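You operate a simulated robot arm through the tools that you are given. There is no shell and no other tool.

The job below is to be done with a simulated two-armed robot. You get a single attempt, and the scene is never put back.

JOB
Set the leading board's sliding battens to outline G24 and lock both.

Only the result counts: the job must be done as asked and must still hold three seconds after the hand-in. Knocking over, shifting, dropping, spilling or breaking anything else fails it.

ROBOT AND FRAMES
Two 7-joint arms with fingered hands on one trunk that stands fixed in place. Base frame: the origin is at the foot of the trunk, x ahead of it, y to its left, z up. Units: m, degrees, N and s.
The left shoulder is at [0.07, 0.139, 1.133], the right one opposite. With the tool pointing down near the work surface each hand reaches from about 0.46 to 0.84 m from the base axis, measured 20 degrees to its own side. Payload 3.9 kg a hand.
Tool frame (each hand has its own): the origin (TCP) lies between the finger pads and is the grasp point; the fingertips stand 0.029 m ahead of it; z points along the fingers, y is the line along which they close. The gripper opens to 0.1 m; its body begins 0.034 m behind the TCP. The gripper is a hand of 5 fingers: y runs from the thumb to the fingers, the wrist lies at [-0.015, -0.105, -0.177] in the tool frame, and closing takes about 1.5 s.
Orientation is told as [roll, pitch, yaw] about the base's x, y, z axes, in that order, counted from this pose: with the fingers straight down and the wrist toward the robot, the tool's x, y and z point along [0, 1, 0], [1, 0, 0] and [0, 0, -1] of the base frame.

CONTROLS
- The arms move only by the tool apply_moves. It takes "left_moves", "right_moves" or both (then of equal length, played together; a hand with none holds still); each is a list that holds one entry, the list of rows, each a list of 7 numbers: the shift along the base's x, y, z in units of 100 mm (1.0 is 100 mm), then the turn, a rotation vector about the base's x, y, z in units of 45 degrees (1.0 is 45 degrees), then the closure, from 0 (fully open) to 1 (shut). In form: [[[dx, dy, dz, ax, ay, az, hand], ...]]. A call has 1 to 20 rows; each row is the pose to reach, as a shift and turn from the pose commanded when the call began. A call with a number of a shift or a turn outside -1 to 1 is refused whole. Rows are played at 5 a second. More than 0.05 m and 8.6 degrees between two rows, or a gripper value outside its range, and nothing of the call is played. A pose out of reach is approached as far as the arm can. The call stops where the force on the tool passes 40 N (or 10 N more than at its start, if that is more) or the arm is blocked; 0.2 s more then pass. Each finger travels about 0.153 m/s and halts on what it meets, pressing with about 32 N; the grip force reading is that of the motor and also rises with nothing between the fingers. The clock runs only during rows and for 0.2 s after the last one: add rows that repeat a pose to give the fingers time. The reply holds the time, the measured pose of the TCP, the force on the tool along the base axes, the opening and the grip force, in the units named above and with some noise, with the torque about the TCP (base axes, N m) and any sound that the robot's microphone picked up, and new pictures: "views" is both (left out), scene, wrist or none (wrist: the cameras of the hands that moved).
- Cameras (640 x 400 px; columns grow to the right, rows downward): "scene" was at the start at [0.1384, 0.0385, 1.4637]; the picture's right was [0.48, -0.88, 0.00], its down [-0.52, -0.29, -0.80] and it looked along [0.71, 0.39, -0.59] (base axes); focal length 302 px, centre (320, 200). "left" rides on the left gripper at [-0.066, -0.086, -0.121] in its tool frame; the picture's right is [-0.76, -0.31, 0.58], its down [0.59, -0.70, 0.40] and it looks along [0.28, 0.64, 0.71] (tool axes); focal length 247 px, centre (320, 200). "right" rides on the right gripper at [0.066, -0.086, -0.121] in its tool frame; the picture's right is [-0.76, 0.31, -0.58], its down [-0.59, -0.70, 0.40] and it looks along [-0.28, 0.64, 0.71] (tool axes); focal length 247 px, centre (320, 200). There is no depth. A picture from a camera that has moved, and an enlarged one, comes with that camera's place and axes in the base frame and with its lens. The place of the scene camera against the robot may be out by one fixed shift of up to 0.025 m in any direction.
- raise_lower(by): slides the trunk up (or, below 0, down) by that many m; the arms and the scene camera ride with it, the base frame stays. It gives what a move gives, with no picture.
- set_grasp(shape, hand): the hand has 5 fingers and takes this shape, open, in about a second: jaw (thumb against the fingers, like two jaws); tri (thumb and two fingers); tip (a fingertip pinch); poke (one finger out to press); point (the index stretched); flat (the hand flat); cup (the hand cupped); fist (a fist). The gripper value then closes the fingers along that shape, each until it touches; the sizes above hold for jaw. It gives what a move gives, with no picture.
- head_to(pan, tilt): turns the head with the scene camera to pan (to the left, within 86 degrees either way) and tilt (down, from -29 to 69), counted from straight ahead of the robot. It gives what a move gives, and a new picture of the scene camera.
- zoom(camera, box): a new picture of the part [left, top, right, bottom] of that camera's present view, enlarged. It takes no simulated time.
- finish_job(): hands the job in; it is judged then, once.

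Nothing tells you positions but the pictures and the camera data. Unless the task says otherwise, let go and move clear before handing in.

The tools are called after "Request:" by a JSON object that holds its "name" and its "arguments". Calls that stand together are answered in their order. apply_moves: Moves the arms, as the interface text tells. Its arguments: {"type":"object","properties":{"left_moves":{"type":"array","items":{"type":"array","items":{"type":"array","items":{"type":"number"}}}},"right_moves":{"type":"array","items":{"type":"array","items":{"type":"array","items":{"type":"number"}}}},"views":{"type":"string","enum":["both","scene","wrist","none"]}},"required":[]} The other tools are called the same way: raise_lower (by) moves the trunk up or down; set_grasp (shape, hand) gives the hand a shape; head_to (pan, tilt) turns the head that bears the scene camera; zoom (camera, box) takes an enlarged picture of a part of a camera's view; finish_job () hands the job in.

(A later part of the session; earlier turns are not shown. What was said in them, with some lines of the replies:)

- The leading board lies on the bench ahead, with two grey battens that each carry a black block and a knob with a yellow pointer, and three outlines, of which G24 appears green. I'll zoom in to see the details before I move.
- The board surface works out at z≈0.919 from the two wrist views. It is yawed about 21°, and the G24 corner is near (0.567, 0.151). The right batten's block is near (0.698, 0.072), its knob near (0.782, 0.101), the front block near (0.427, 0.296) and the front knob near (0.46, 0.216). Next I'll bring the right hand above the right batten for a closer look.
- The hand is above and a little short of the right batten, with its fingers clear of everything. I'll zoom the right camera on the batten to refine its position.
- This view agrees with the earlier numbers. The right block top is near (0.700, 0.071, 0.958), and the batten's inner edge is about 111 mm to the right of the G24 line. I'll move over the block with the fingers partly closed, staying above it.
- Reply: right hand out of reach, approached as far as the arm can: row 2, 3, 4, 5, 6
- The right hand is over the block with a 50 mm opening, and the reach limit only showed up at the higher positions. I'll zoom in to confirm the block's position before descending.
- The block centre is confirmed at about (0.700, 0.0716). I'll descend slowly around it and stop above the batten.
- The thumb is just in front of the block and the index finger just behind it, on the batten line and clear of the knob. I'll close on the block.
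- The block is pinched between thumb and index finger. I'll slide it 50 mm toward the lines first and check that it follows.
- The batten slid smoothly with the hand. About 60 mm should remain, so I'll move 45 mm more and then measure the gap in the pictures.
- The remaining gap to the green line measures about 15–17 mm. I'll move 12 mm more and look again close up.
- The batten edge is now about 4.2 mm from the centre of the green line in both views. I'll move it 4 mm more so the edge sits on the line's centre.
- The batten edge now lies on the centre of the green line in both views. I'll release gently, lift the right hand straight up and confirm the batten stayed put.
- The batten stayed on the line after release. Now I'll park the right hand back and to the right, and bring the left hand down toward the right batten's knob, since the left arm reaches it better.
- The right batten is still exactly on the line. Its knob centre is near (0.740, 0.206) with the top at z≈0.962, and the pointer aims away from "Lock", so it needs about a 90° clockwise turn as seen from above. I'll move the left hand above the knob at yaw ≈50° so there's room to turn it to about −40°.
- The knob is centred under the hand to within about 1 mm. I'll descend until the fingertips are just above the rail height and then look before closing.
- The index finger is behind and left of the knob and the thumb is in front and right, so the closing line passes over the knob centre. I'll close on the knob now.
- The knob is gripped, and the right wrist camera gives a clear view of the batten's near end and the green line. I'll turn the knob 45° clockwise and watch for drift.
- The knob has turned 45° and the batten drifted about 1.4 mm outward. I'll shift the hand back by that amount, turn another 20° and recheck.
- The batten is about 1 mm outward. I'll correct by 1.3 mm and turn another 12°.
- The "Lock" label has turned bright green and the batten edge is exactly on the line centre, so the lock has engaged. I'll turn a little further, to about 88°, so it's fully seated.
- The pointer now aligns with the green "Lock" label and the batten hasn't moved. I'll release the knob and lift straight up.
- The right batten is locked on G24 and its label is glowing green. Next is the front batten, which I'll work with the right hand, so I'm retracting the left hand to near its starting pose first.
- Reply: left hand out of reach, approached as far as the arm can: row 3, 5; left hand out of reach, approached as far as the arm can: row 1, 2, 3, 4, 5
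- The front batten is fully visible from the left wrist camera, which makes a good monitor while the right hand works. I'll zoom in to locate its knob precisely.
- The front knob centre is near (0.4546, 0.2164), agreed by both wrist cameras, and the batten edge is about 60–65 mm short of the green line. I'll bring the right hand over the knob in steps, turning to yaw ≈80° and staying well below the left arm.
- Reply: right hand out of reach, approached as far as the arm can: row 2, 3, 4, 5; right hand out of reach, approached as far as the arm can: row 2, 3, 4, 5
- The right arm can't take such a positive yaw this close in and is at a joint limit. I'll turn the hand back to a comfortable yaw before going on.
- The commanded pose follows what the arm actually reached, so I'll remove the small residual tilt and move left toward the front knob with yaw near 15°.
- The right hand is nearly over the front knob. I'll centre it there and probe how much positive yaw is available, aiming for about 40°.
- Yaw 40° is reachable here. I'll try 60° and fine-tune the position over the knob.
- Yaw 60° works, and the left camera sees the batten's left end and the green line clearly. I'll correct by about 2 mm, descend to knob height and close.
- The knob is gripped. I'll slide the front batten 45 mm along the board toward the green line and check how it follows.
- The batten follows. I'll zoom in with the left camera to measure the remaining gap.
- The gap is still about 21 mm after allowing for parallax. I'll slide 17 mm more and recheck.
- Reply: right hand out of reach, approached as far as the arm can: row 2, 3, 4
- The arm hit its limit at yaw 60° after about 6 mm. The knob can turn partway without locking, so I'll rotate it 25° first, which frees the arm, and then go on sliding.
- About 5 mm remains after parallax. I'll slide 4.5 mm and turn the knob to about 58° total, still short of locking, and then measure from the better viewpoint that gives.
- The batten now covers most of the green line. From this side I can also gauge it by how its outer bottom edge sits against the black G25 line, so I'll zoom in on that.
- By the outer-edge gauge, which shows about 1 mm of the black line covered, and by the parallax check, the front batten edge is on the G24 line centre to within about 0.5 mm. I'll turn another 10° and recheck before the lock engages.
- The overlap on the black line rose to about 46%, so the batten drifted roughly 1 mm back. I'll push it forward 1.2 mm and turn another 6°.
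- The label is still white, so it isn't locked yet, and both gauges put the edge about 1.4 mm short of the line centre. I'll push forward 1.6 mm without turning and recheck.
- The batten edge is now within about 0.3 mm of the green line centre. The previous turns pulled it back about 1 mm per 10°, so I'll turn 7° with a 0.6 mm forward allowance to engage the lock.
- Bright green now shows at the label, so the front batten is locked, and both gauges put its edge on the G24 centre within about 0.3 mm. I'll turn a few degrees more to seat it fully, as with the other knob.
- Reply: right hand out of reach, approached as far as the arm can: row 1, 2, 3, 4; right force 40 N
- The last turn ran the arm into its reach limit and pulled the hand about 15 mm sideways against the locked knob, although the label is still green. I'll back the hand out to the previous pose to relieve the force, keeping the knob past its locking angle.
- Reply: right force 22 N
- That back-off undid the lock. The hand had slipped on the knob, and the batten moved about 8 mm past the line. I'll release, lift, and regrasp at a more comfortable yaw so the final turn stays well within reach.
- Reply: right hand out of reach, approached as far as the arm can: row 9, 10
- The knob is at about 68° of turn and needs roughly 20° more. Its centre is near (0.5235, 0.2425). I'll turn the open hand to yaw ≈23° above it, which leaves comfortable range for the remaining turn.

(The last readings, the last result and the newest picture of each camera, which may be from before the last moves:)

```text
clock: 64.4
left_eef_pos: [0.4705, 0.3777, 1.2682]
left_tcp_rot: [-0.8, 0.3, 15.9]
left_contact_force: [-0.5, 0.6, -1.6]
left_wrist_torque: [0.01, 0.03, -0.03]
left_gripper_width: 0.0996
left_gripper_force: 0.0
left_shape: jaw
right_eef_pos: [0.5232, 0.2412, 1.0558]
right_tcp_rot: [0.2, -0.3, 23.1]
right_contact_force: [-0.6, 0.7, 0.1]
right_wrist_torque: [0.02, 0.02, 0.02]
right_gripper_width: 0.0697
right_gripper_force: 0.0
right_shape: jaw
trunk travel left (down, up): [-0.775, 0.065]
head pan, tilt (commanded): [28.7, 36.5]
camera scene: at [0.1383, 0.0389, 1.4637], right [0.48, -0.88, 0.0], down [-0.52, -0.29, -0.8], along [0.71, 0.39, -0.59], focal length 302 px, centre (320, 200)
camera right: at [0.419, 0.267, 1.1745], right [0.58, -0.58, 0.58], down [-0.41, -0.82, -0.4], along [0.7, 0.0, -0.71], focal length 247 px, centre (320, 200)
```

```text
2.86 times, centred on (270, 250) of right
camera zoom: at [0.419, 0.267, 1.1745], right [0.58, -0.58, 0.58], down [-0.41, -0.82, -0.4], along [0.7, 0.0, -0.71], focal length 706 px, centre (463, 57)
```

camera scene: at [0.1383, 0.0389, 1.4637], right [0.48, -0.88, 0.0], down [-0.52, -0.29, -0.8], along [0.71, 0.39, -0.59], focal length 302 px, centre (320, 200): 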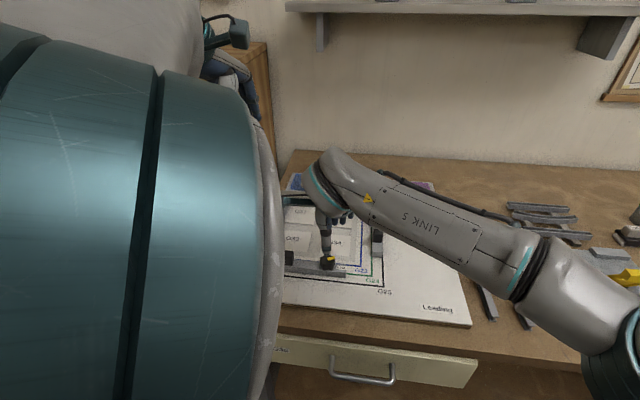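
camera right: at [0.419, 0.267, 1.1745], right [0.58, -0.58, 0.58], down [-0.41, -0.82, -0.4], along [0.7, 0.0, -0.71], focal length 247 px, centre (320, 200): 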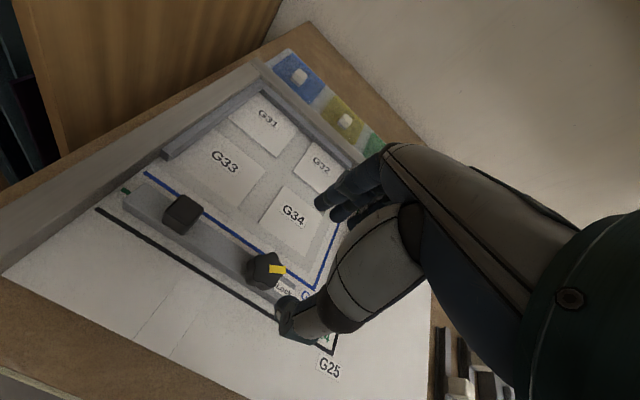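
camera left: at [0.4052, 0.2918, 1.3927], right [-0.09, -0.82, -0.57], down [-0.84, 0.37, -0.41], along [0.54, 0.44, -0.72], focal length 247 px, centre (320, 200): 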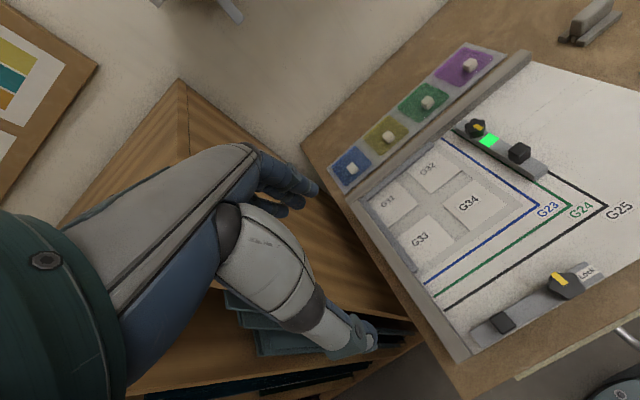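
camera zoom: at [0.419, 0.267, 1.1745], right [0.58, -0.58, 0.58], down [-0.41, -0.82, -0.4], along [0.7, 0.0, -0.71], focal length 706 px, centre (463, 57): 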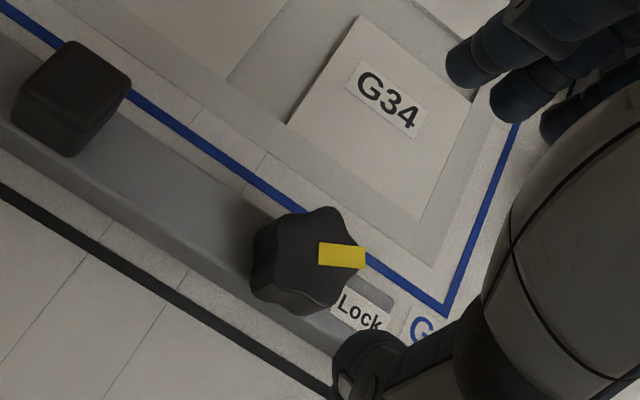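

The knob is at (0.524, 0.242), aligned with the hand. I'll descend and regrip.

Request:
{"name": "apply_moves", "arguments": {"right_moves": [[[0.008, 0.008, -0.2, 0, 0, 0, 0.3], [0.008, 0.008, -0.4, 0, 0, 0, 0.3], [0.008, 0.008, -0.6, 0, 0, 0, 0.3], [0.008, 0.008, -0.72, 0, 0, 0, 0.3], [0.008, 0.008, -0.79, 0, 0, 0, 0.3], [0.008, 0.008, -0.79, 0, 0, 0, 0.45], [0.008, 0.008, -0.79, 0, 0, 0, 0.55], [0.008, 0.008, -0.79, 0, 0, 0, 0.65], [0.008, 0.008, -0.79, 0, 0, 0, 0.75], [0.008, 0.008, -0.79, 0, 0, 0, 0.85], [0.008, 0.008, -0.79, 0, 0, 0, 1.0], [0.008, 0.008, -0.79, 0, 0, 0, 1.0], [0.008, 0.008, -0.79, 0, 0, 0, 1.0]]], "views": "wrist"}}

Request:
{"name": "zoom", "arguments": {"camera": "right", "box": [240, 170, 400, 320]}}

Request:
{"name": "zoom", "arguments": {"camera": "right", "box": [70, 110, 240, 250]}}

Request:
{"name": "zoom", "arguments": {"camera": "left", "box": [455, 240, 555, 320]}}

```text
clock: 67.2
left_eef_pos: [0.4704, 0.3776, 1.2697]
left_tcp_rot: [-0.8, 0.2, 15.9]
left_contact_force: [0.7, 0.1, -0.2]
left_wrist_torque: [0.0, 0.01, 0.0]
left_gripper_width: 0.0998
left_gripper_force: 0.0
left_shape: jaw
right_eef_pos: [0.5245, 0.2423, 0.976]
right_tcp_rot: [0.2, -0.3, 23.1]
right_contact_force: [-1.2, -0.3, -2.3]
right_wrist_torque: [0.01, -0.04, -0.02]
right_gripper_width: 0.0219
right_gripper_force: 31.9
right_shape: jaw
trunk travel left (down, up): [-0.775, 0.065]
head pan, tilt (commanded): [28.7, 36.5]
camera right: at [0.4191, 0.2681, 1.0956], right [0.58, -0.58, 0.58], down [-0.41, -0.82, -0.4], along [0.7, -0.01, -0.71], focal length 247 px, centre (320, 200)
```

right: 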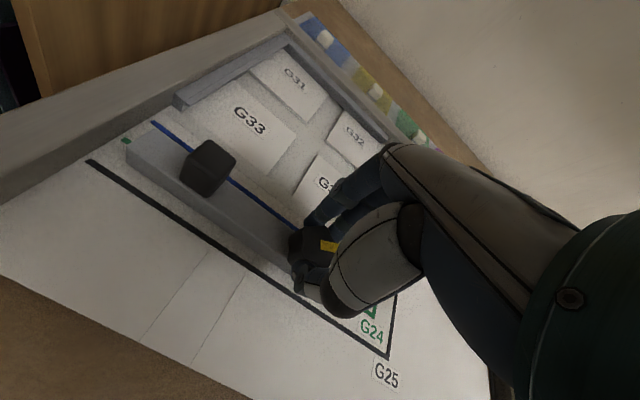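

```text
2.67 times, centred on (320, 245) of right
camera zoom: at [0.4191, 0.2681, 1.0956], right [0.58, -0.58, 0.58], down [-0.41, -0.82, -0.4], along [0.7, -0.01, -0.71], focal length 659 px, centre (320, 80)
```

zoom: 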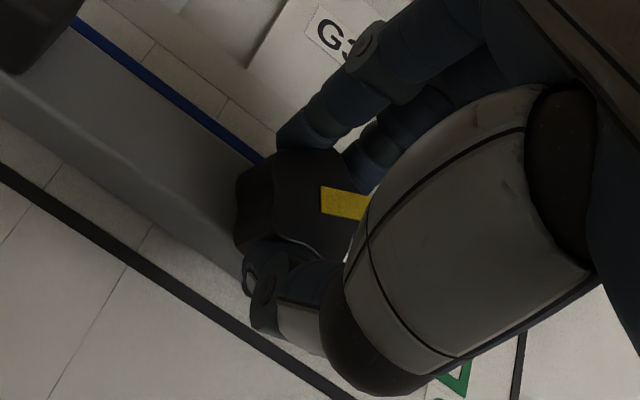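

```text
2.86 times, centred on (155, 180) of right
camera zoom: at [0.4191, 0.2681, 1.0956], right [0.58, -0.58, 0.58], down [-0.41, -0.82, -0.4], along [0.7, -0.01, -0.71], focal length 706 px, centre (791, 257)
```

zoom: 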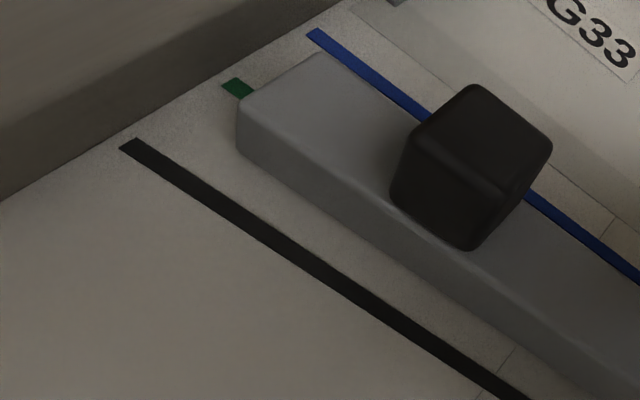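

```text
5.00 times, centred on (505, 280) of left
camera zoom: at [0.4058, 0.2918, 1.3917], right [-0.09, -0.82, -0.57], down [-0.84, 0.37, -0.4], along [0.54, 0.44, -0.72], focal length 1235 px, centre (-605, -200)
```

zoom: 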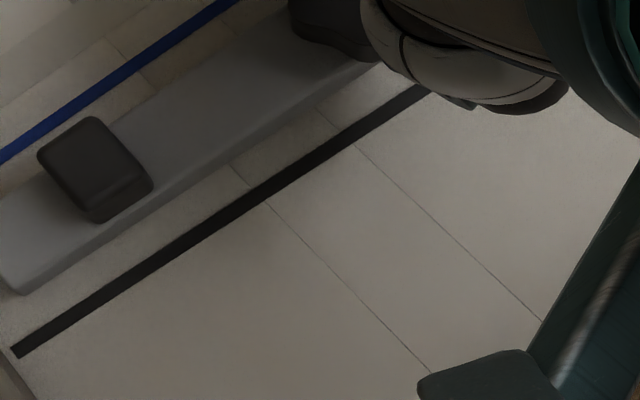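

The knob is gripped with little side force, and the batten is now about 11 mm past the line. I'll pull it back 10.5 mm and measure.

Request:
{"name": "apply_moves", "arguments": {"right_moves": [[[-0.03, -0.012, 0, 0, 0, 0, 1.0], [-0.06, -0.023, 0, 0, 0, 0, 1.0], [-0.098, -0.038, 0, 0, 0, 0, 1.0], [-0.098, -0.038, 0, 0, 0, 0, 1.0]]], "views": "none"}}

Request:
{"name": "zoom", "arguments": {"camera": "right", "box": [90, 120, 170, 190]}}

Request:
{"name": "zoom", "arguments": {"camera": "left", "box": [455, 270, 505, 320]}}

Request:
{"name": "zoom", "arguments": {"camera": "scene", "box": [280, 235, 400, 310]}}

```text
clock: 68.2
left_eef_pos: [0.4703, 0.3779, 1.2694]
left_tcp_rot: [-0.7, 0.3, 16.0]
left_contact_force: [0.6, 0.1, 0.5]
left_wrist_torque: [-0.01, 0.01, 0.0]
left_gripper_width: 0.0998
left_gripper_force: 0.0
left_shape: jaw
right_eef_pos: [0.5152, 0.2373, 0.9754]
right_tcp_rot: [0.1, -0.3, 23.2]
right_contact_force: [-0.5, 2.5, -4.3]
right_wrist_torque: [0.13, -0.08, 0.01]
right_gripper_width: 0.0216
right_gripper_force: 31.6
right_shape: jaw
trunk travel left (down, up): [-0.775, 0.065]
head pan, tilt (commanded): [28.7, 36.5]
```

```text
5.71 times, centred on (130, 155) of right
camera zoom: at [0.4095, 0.2638, 1.0958], right [0.58, -0.58, 0.58], down [-0.41, -0.82, -0.4], along [0.7, -0.01, -0.71], focal length 1411 px, centre (1406, 457)
```

zoom: 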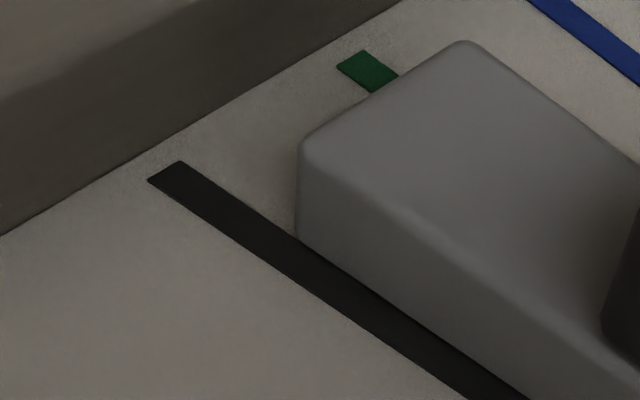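

```text
8.00 times, centred on (480, 295) of left
camera zoom: at [0.4061, 0.2926, 1.3914], right [-0.09, -0.82, -0.57], down [-0.84, 0.37, -0.4], along [0.54, 0.44, -0.72], focal length 1976 px, centre (-960, -560)
```

zoom: 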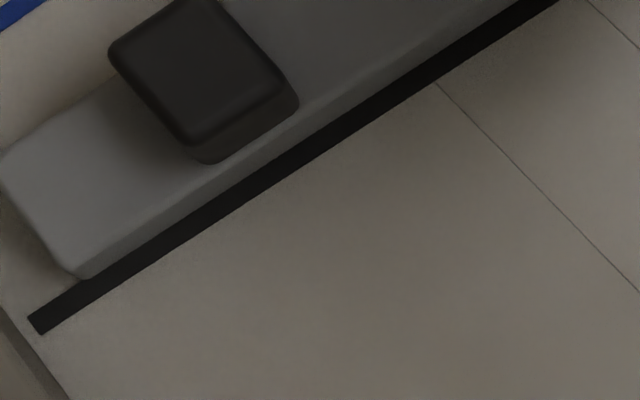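

```text
5.33 times, centred on (340, 272) of scene
camera zoom: at [0.1388, 0.0394, 1.4636], right [0.48, -0.88, 0.0], down [-0.52, -0.29, -0.8], along [0.7, 0.39, -0.59], focal length 1612 px, centre (213, -187)
```

zoom: 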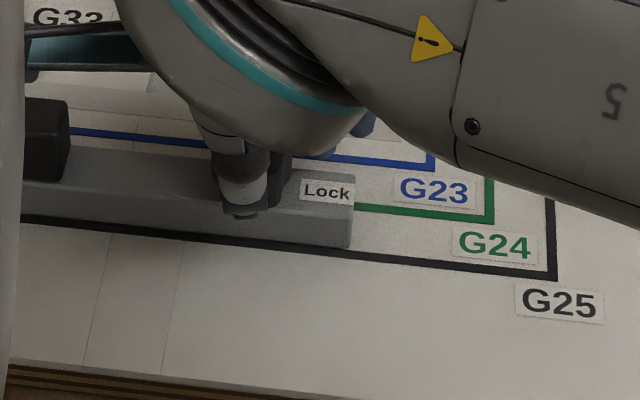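

The edge is now about 0.7 mm past the centre, and the turn tends to pull it back a little. I'll turn 8° and check both the position and the label.

Request:
{"name": "apply_moves", "arguments": {"right_moves": [[[0, 0, 0, 0, 0, -0.06, 1.0], [0, 0, 0, 0, 0, -0.12, 1.0], [0, 0, 0, 0, 0, -0.18, 1.0], [0, 0, 0, 0, 0, -0.18, 1.0]]], "views": "none"}}

Request:
{"name": "zoom", "arguments": {"camera": "right", "box": [70, 125, 150, 195]}}

Request:
{"name": "zoom", "arguments": {"camera": "left", "box": [455, 270, 505, 320]}}

Request:
{"name": "zoom", "arguments": {"camera": "scene", "box": [280, 235, 400, 310]}}

Request:
{"name": "zoom", "arguments": {"camera": "right", "box": [240, 170, 400, 320]}}

```text
clock: 69.2
left_eef_pos: [0.4697, 0.3763, 1.2696]
left_tcp_rot: [-0.7, 0.3, 15.9]
left_contact_force: [0.5, -1.1, 0.5]
left_wrist_torque: [-0.01, 0.01, 0.05]
left_gripper_width: 0.1001
left_gripper_force: 0.0
left_shape: jaw
right_eef_pos: [0.514, 0.2396, 0.9764]
right_tcp_rot: [0.2, -0.3, 14.9]
right_contact_force: [-1.7, 2.6, -1.7]
right_wrist_torque: [0.08, -0.03, 0.04]
right_gripper_width: 0.0214
right_gripper_force: 32.2
right_shape: jaw
trunk travel left (down, up): [-0.775, 0.065]
head pan, tilt (commanded): [28.7, 36.5]
```

```text
5.71 times, centred on (110, 160) of right
camera zoom: at [0.4144, 0.2787, 1.0956], right [0.49, -0.66, 0.58], down [-0.53, -0.75, -0.4], along [0.7, -0.11, -0.71], focal length 1411 px, centre (1520, 429)
```

zoom: 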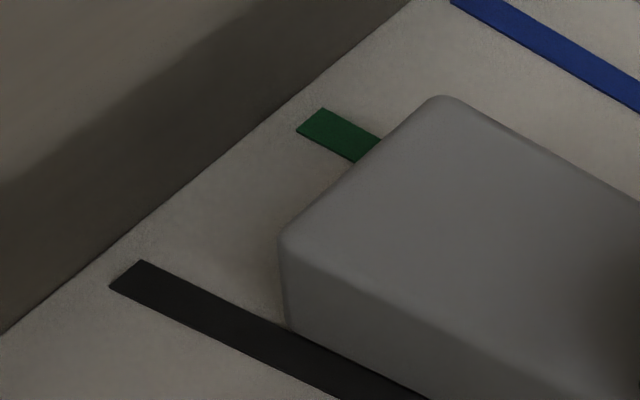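

```text
8.00 times, centred on (480, 295) of left
camera zoom: at [0.4056, 0.2924, 1.3916], right [-0.09, -0.82, -0.57], down [-0.84, 0.37, -0.4], along [0.54, 0.44, -0.72], focal length 1976 px, centre (-960, -560)
```

zoom: 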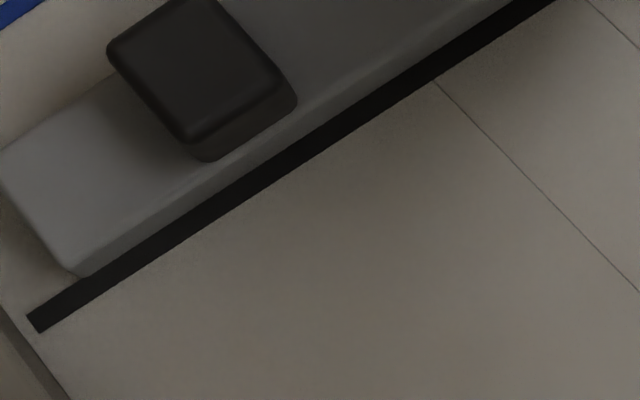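

```text
5.33 times, centred on (340, 272) of scene
camera zoom: at [0.1382, 0.0392, 1.4637], right [0.48, -0.88, 0.0], down [-0.52, -0.29, -0.8], along [0.71, 0.39, -0.59], focal length 1612 px, centre (213, -187)
```

zoom: 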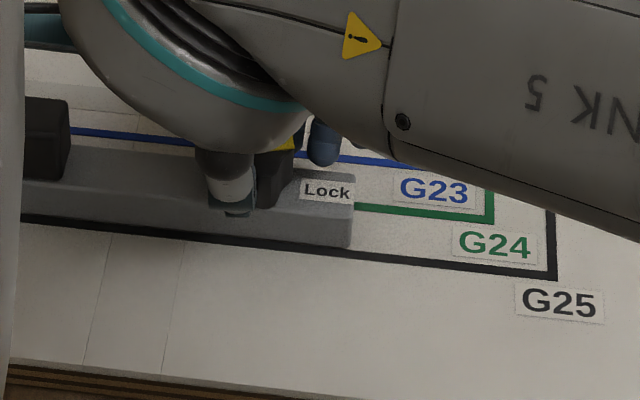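

```text
2.67 times, centred on (320, 245) of right
camera zoom: at [0.4144, 0.2787, 1.0956], right [0.49, -0.66, 0.58], down [-0.53, -0.75, -0.4], along [0.7, -0.11, -0.71], focal length 659 px, centre (320, 80)
```

zoom: 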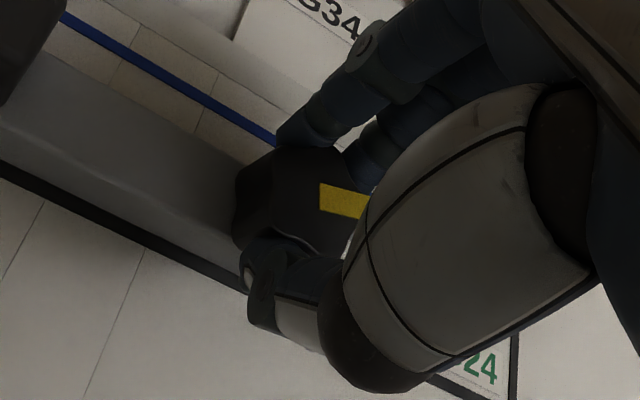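

The label is still white, and the edge is about 0.7–1 mm past centre. I'll ease back 0.8 mm and turn 6° more.

Request:
{"name": "apply_moves", "arguments": {"right_moves": [[[-0.004, -0.002, 0, 0, 0, 0, 1.0], [-0.008, -0.003, 0, 0, 0, 0, 1.0], [-0.008, -0.003, 0, 0, 0, -0.07, 1.0], [-0.008, -0.003, 0, 0, 0, -0.135, 1.0], [-0.008, -0.003, 0, 0, 0, -0.135, 1.0]]], "views": "none"}}

Request:
{"name": "zoom", "arguments": {"camera": "right", "box": [55, 135, 135, 205]}}

Request:
{"name": "zoom", "arguments": {"camera": "left", "box": [455, 270, 505, 320]}}

Request:
{"name": "zoom", "arguments": {"camera": "scene", "box": [280, 235, 400, 310]}}

```text
clock: 70.4
left_eef_pos: [0.4706, 0.3774, 1.2695]
left_tcp_rot: [-0.8, 0.2, 15.8]
left_contact_force: [0.0, 0.3, 0.2]
left_wrist_torque: [0.02, 0.01, 0.0]
left_gripper_width: 0.0998
left_gripper_force: 0.1
left_shape: jaw
right_eef_pos: [0.5145, 0.2381, 0.9758]
right_tcp_rot: [0.2, -0.2, 8.8]
right_contact_force: [0.7, 3.5, -2.7]
right_wrist_torque: [0.06, -0.12, 0.03]
right_gripper_width: 0.0215
right_gripper_force: 31.9
right_shape: jaw
trunk travel left (down, up): [-0.775, 0.065]
head pan, tilt (commanded): [28.7, 36.5]
```

```text
5.71 times, centred on (95, 170) of right
camera zoom: at [0.4186, 0.2889, 1.0957], right [0.42, -0.7, 0.58], down [-0.6, -0.69, -0.4], along [0.68, -0.18, -0.71], focal length 1411 px, centre (1606, 371)
```

zoom: 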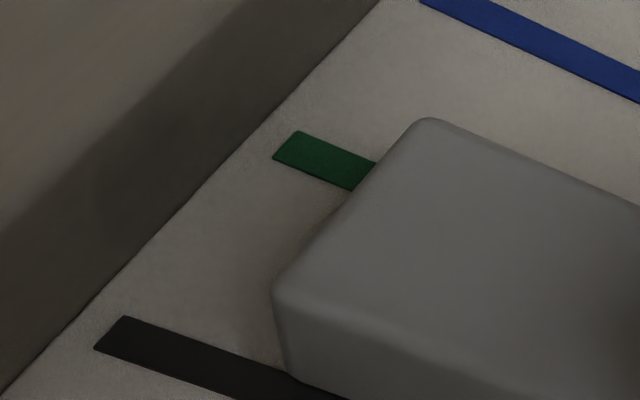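

```text
8.00 times, centred on (480, 295) of left
camera zoom: at [0.4061, 0.2926, 1.3914], right [-0.09, -0.82, -0.57], down [-0.84, 0.37, -0.4], along [0.54, 0.44, -0.72], focal length 1976 px, centre (-960, -560)
```

zoom: 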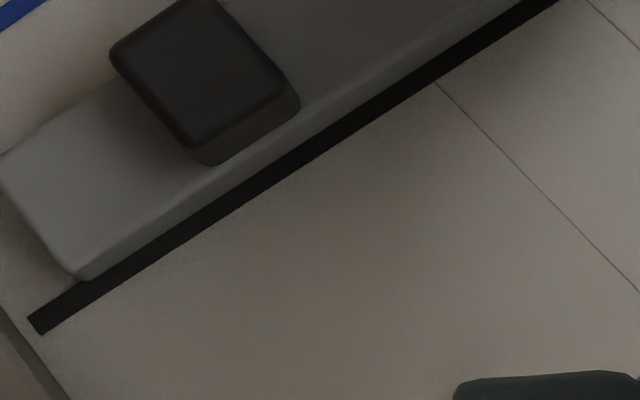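

```text
5.33 times, centred on (340, 272) of scene
camera zoom: at [0.1387, 0.0394, 1.4636], right [0.48, -0.88, 0.0], down [-0.52, -0.29, -0.8], along [0.7, 0.39, -0.59], focal length 1612 px, centre (213, -187)
```

zoom: 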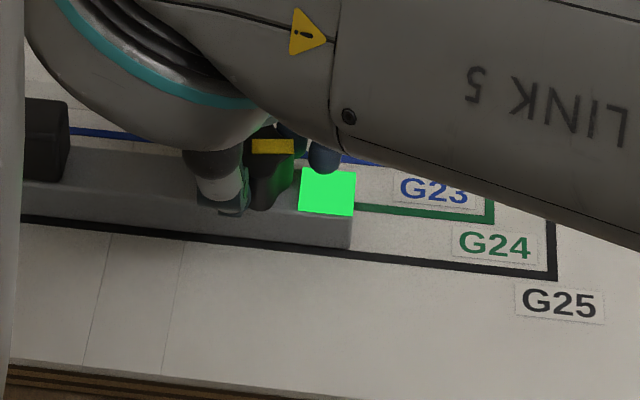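

The label is green again, so it's locked, with the edge within about 0.4 mm of the line centre. The arm is well inside its range now (yaw ≈9°), so I'll turn 7° more to seat the lock and check that nothing shifts.

Request:
{"name": "apply_moves", "arguments": {"right_moves": [[[0, 0, 0, 0, 0, -0.05, 1.0], [0, 0, 0, 0, 0, -0.1, 1.0], [0, 0, 0, 0, 0, -0.15, 1.0], [0, 0, 0, 0, 0, -0.15, 1.0]]], "views": "none"}}

Request:
{"name": "zoom", "arguments": {"camera": "left", "box": [455, 280, 485, 315]}}

Request:
{"name": "zoom", "arguments": {"camera": "scene", "box": [280, 235, 400, 310]}}

Request:
{"name": "zoom", "arguments": {"camera": "right", "box": [40, 150, 140, 230]}}

```text
clock: 71.4
left_eef_pos: [0.4702, 0.379, 1.2696]
left_tcp_rot: [-0.8, 0.3, 15.9]
left_contact_force: [-0.6, 0.0, 1.0]
left_wrist_torque: [-0.01, 0.0, -0.01]
left_gripper_width: 0.0997
left_gripper_force: 0.0
left_shape: jaw
right_eef_pos: [0.5141, 0.2402, 0.9762]
right_tcp_rot: [0.3, -0.4, 2.2]
right_contact_force: [-0.6, 5.6, -1.2]
right_wrist_torque: [0.07, -0.09, 0.05]
right_gripper_width: 0.0214
right_gripper_force: 32.2
right_shape: jaw
trunk travel left (down, up): [-0.775, 0.065]
head pan, tilt (commanded): [28.7, 36.5]
```

```text
11.43 times, centred on (470, 298) of left
camera zoom: at [0.4058, 0.293, 1.3914], right [-0.09, -0.82, -0.56], down [-0.84, 0.37, -0.4], along [0.54, 0.44, -0.72], focal length 2823 px, centre (-1394, -914)
```

zoom: 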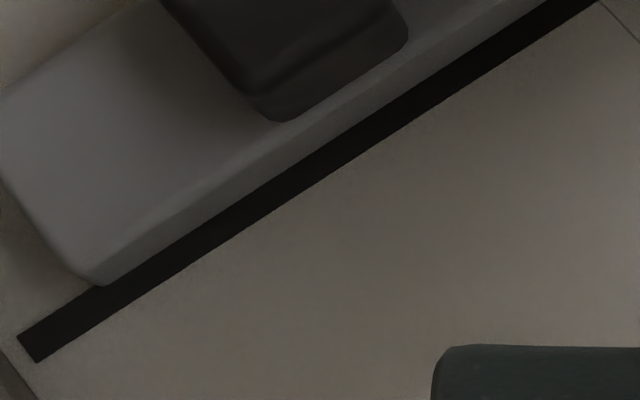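

```text
5.33 times, centred on (340, 272) of scene
camera zoom: at [0.1385, 0.0398, 1.4637], right [0.48, -0.88, 0.0], down [-0.52, -0.29, -0.8], along [0.7, 0.39, -0.59], focal length 1612 px, centre (213, -187)
```

zoom: 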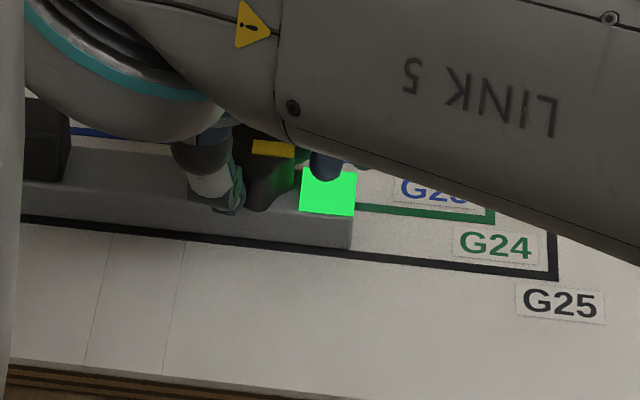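

```text
5.00 times, centred on (90, 190) of right
camera zoom: at [0.4251, 0.2996, 1.0956], right [0.33, -0.75, 0.58], down [-0.68, -0.61, -0.4], along [0.66, -0.26, -0.71], focal length 1235 px, centre (1470, 250)
```

zoom: 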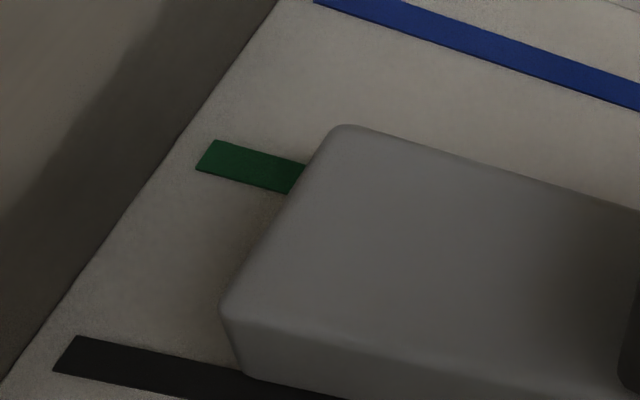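

The front batten is locked, and its edge is on the G24 line by the outer-edge gauge of about 0.8 mm overlap. I'll release gently and lift straight up.

Request:
{"name": "apply_moves", "arguments": {"right_moves": [[[0, 0, 0, 0, 0, 0, 0.9], [0, 0, 0, 0, 0, 0, 0.75], [0, 0, 0, 0, 0, 0, 0.6], [0, 0, 0, 0, 0, 0, 0.45], [0, 0, 0, 0, 0, 0, 0.3], [0, 0, 0, 0, 0, 0, 0.3], [0, 0, 0.1, 0, 0, 0, 0.3], [0, 0, 0.3, 0, 0, 0, 0.3], [0, 0, 0.5, 0, 0, 0, 0.3], [0, 0, 0.7, 0, 0, 0, 0.3], [0, 0, 0.8, 0, 0, 0, 0.3]]], "views": "both"}}

Request:
{"name": "zoom", "arguments": {"camera": "right", "box": [60, 170, 340, 340]}}

Request:
{"name": "zoom", "arguments": {"camera": "scene", "box": [280, 200, 420, 310]}}

```text
clock: 73.8
left_eef_pos: [0.4692, 0.376, 1.2697]
left_tcp_rot: [-0.7, 0.3, 15.9]
left_contact_force: [0.1, -0.2, -1.1]
left_wrist_torque: [-0.02, 0.02, 0.01]
left_gripper_width: 0.0995
left_gripper_force: 0.1
left_shape: jaw
right_eef_pos: [0.5135, 0.2385, 1.0574]
right_tcp_rot: [0.2, -0.3, 2.0]
right_contact_force: [0.3, -0.4, 0.1]
right_wrist_torque: [0.0, -0.03, 0.03]
right_gripper_width: 0.0695
right_gripper_force: 0.2
right_shape: jaw
trunk travel left (down, up): [-0.775, 0.065]
head pan, tilt (commanded): [28.7, 36.5]
camera scene: at [0.1383, 0.0385, 1.4637], right [0.48, -0.88, 0.0], down [-0.52, -0.29, -0.8], along [0.71, 0.39, -0.59], focal length 302 px, centre (320, 200)
camera right: at [0.4248, 0.2992, 1.1765], right [0.33, -0.75, 0.58], down [-0.68, -0.61, -0.4], along [0.65, -0.26, -0.71], focal length 247 px, centre (320, 200)
```

scene: 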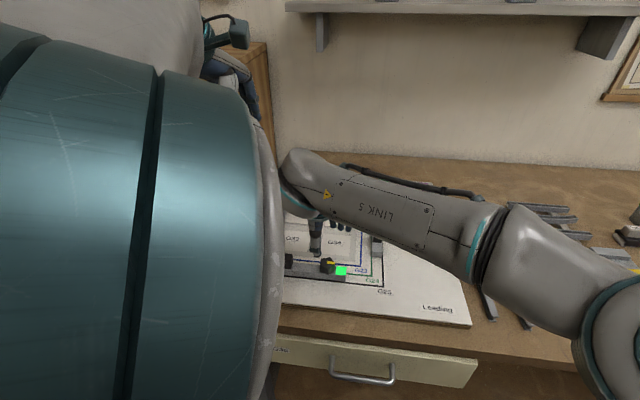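
right: 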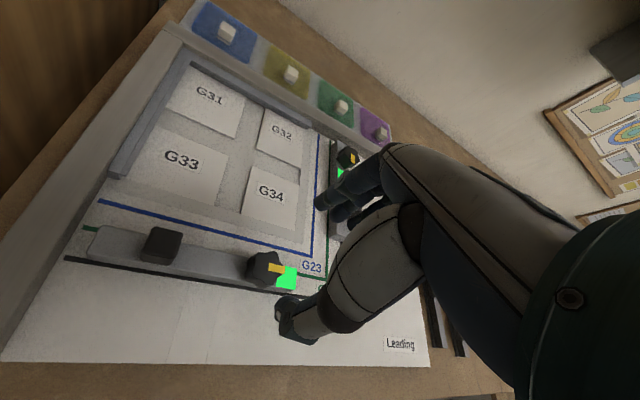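

```text
2.29 times, centred on (200, 255) of right
camera zoom: at [0.4248, 0.2992, 1.1765], right [0.33, -0.75, 0.58], down [-0.68, -0.61, -0.4], along [0.65, -0.26, -0.71], focal length 564 px, centre (594, 74)
```

zoom: 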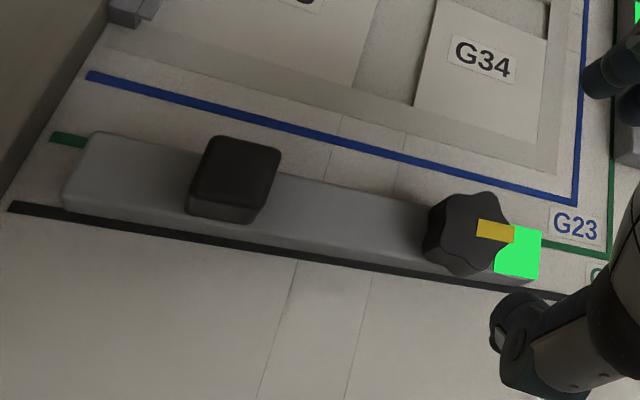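

```text
3.64 times, centred on (350, 255) of scene
camera zoom: at [0.1383, 0.0385, 1.4637], right [0.48, -0.88, 0.0], down [-0.52, -0.29, -0.8], along [0.71, 0.39, -0.59], focal length 1099 px, centre (211, 0)
```

zoom: 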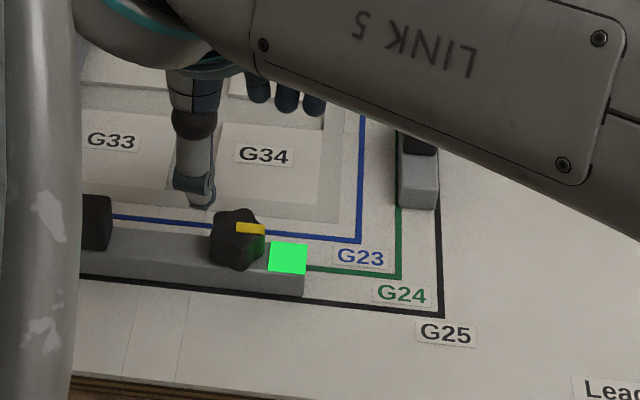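

Both labels are green and the hand is clear. I'll retract the right arm to the right and then verify both edges with unobstructed views.

Request:
{"name": "apply_moves", "arguments": {"right_moves": [[[-0.02, -0.2, 0.05, 0, 0, 0, 0.2], [-0.04, -0.4, 0.1, 0, 0, 0, 0.1], [-0.06, -0.6, 0.15, 0, 0, 0, 0], [-0.08, -0.8, 0.2, 0, 0, 0, 0], [-0.1, -1.0, 0.25, 0, 0, 0, 0]]], "views": "none"}}

Request:
{"name": "apply_moves", "arguments": {"right_moves": [[[0, -0.2, 0.1, 0, 0, 0.05, 0], [0, -0.4, 0.2, 0, 0, 0.1, 0], [0, -0.6, 0.3, 0, 0, 0.15, 0], [0, -0.8, 0.4, 0, 0, 0.2, 0], [0, -1.0, 0.5, 0, 0, 0.2, 0]]], "views": "none"}}

Request:
{"name": "apply_moves", "arguments": {"right_moves": [[[0, -0.2, 0.05, 0, 0, 0.05, 0], [0, -0.4, 0.1, 0, 0, 0.1, 0], [0, -0.6, 0.2, 0, 0, 0.15, 0], [0, -0.8, 0.3, 0, 0, 0.2, 0], [0, -1.0, 0.4, 0, 0, 0.2, 0]]], "views": "both"}}

```text
clock: 75.0
left_eef_pos: [0.47, 0.3754, 1.27]
left_tcp_rot: [-0.7, 0.2, 15.9]
left_contact_force: [-0.6, -0.2, -0.8]
left_wrist_torque: [-0.02, 0.01, 0.02]
left_gripper_width: 0.1
left_gripper_force: 0.1
left_shape: jaw
right_eef_pos: [0.5038, 0.1377, 1.0821]
right_tcp_rot: [0.2, -0.4, 2.1]
right_contact_force: [0.0, -0.1, -0.2]
right_wrist_torque: [0.01, -0.02, -0.02]
right_gripper_width: 0.0998
right_gripper_force: 0.1
right_shape: jaw
trunk travel left (down, up): [-0.775, 0.065]
head pan, tilt (commanded): [28.7, 36.5]
```

```text
clock: 76.2
left_eef_pos: [0.4687, 0.3756, 1.2698]
left_tcp_rot: [-0.7, 0.2, 16.0]
left_contact_force: [0.3, -1.0, 0.1]
left_wrist_torque: [0.04, 0.01, -0.01]
left_gripper_width: 0.0999
left_gripper_force: 0.0
left_shape: jaw
right_eef_pos: [0.5034, 0.0364, 1.132]
right_tcp_rot: [0.3, -0.2, 11.2]
right_contact_force: [0.3, 0.0, 0.8]
right_wrist_torque: [0.01, -0.01, 0.02]
right_gripper_width: 0.0998
right_gripper_force: 0.1
right_shape: jaw
trunk travel left (down, up): [-0.775, 0.065]
head pan, tilt (commanded): [28.7, 36.5]
```

```text
clock: 77.4
left_eef_pos: [0.4693, 0.3761, 1.2702]
left_tcp_rot: [-0.7, 0.2, 15.9]
left_contact_force: [0.1, 0.2, -0.8]
left_wrist_torque: [-0.01, 0.01, -0.01]
left_gripper_width: 0.0997
left_gripper_force: 0.1
left_shape: jaw
right_eef_pos: [0.5039, -0.0633, 1.1709]
right_tcp_rot: [0.2, -0.3, 20.1]
right_contact_force: [0.2, -0.7, 0.0]
right_wrist_torque: [0.0, 0.01, 0.02]
right_gripper_width: 0.0999
right_gripper_force: 0.0
right_shape: jaw
trunk travel left (down, up): [-0.775, 0.065]
head pan, tilt (commanded): [28.7, 36.5]
camera scene: at [0.138, 0.038, 1.4638], right [0.48, -0.88, 0.0], down [-0.52, -0.29, -0.8], along [0.71, 0.39, -0.59], focal length 302 px, centre (320, 200)
camera right: at [0.4003, -0.0327, 1.2901], right [0.55, -0.61, 0.58], down [-0.46, -0.79, -0.4], along [0.7, -0.04, -0.71], focal length 247 px, centre (320, 200)
```

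scene: 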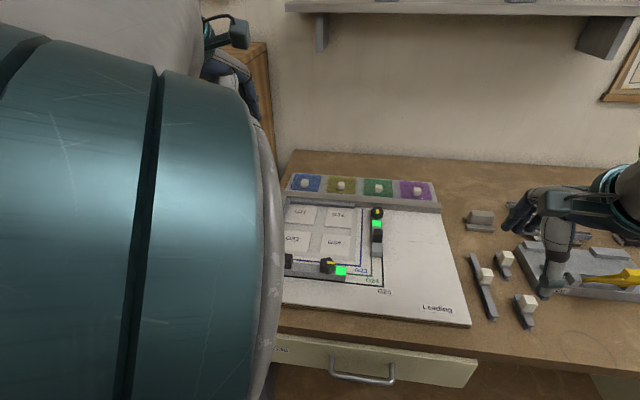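
right: 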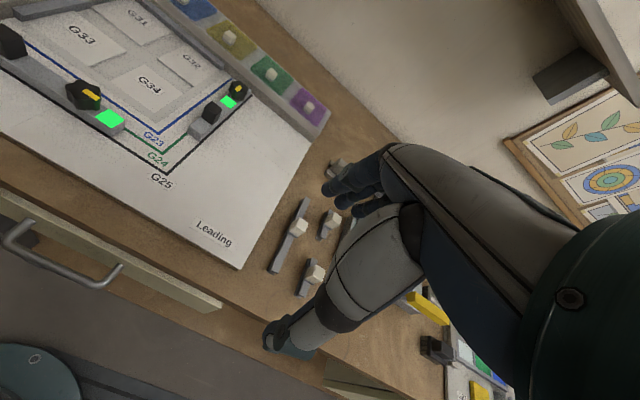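

Request:
{"name": "zoom", "arguments": {"camera": "right", "box": [60, 70, 250, 190]}}

Request:
{"name": "zoom", "arguments": {"camera": "right", "box": [80, 95, 160, 155]}}

Request:
{"name": "zoom", "arguments": {"camera": "scene", "box": [366, 235, 390, 265]}}

Request:
{"name": "zoom", "arguments": {"camera": "left", "box": [440, 200, 620, 340]}}

Request:
{"name": "zoom", "arguments": {"camera": "left", "box": [455, 275, 495, 315]}}

```text
3.33 times, centred on (155, 130) of right
camera zoom: at [0.4003, -0.0327, 1.2901], right [0.55, -0.61, 0.58], down [-0.46, -0.79, -0.4], along [0.7, -0.04, -0.71], focal length 823 px, centre (870, 433)
```

zoom: 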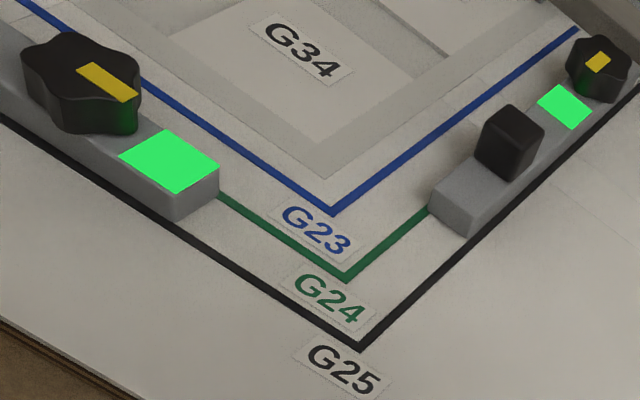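

```text
6.67 times, centred on (120, 125) of right
camera zoom: at [0.4003, -0.0327, 1.2901], right [0.55, -0.61, 0.58], down [-0.46, -0.79, -0.4], along [0.7, -0.04, -0.71], focal length 1646 px, centre (1653, 700)
```

zoom: 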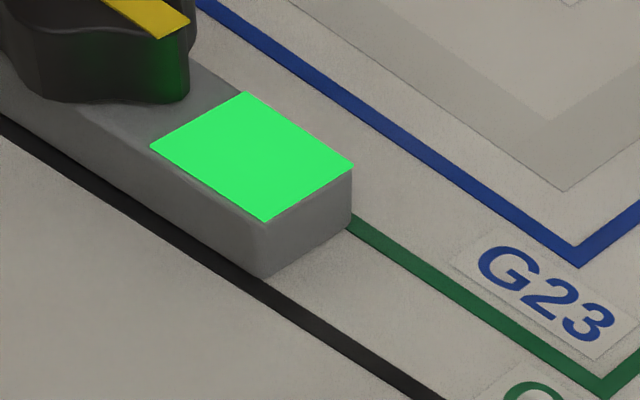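

```text
13.33 times, centred on (378, 250) of scene
camera zoom: at [0.138, 0.038, 1.4638], right [0.48, -0.88, 0.0], down [-0.52, -0.29, -0.8], along [0.71, 0.39, -0.59], focal length 4030 px, centre (-453, -467)
```

zoom: 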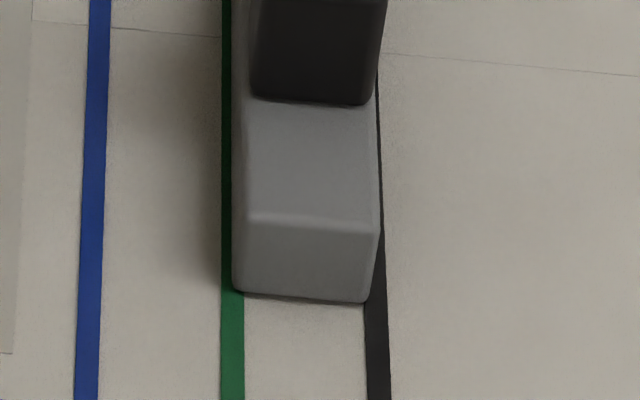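

```text
2.86 times, centred on (530, 270) of left
camera zoom: at [0.4054, 0.2912, 1.392], right [-0.09, -0.82, -0.57], down [-0.84, 0.37, -0.4], along [0.54, 0.44, -0.72], focal length 706 px, centre (-280, 0)
```

zoom: 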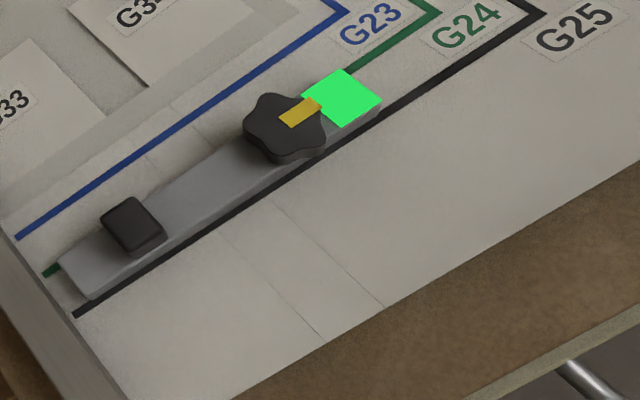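

```text
10.00 times, centred on (475, 295) of left
camera zoom: at [0.4054, 0.2912, 1.392], right [-0.09, -0.82, -0.57], down [-0.84, 0.37, -0.4], along [0.54, 0.44, -0.72], focal length 2470 px, centre (-1230, -750)
```

zoom: 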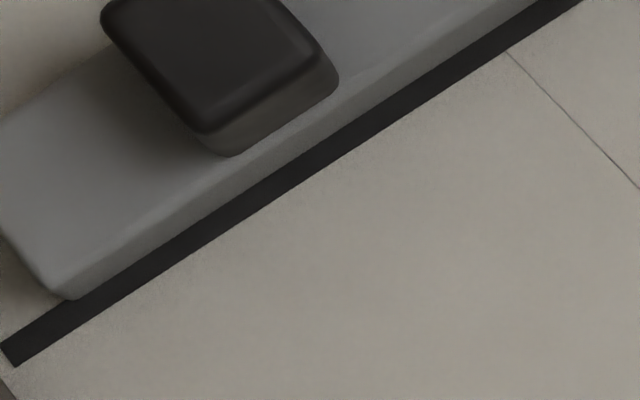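

Both battens are locked with green labels and have stayed so for several seconds. The right batten's edge is on the centre of the G24 line, and the front batten's end corner meets the middle of the green line. Both hands are empty and clear and nothing else has moved, so I'm handing in.

Request:
{"name": "finish_job", "arguments": {}}

```text
The job is handed in.
```

Both sliding battens on the leading board are set to outline G24 and locked. In the last pictures each batten's inner edge sat on the middle of the green line, to within about half a millimetre. Both "Lock" labels were lit green.

- **Right batten:** it slid into place and locked on the first try. It did not move after release.
- **Front batten:** it locked once, but the right arm then ran into its reach limit as I turned the knob further. Backing off undid the lock and pushed the batten past the line. I regripped the knob, moved the batten back to the line and locked it again. It was still locked about 3.6 seconds after I let go.

Both hands were open and clear of the board when I handed in, and I saw nothing else on the bench disturbed. The hand-in was accepted, but no verdict on the result came back.
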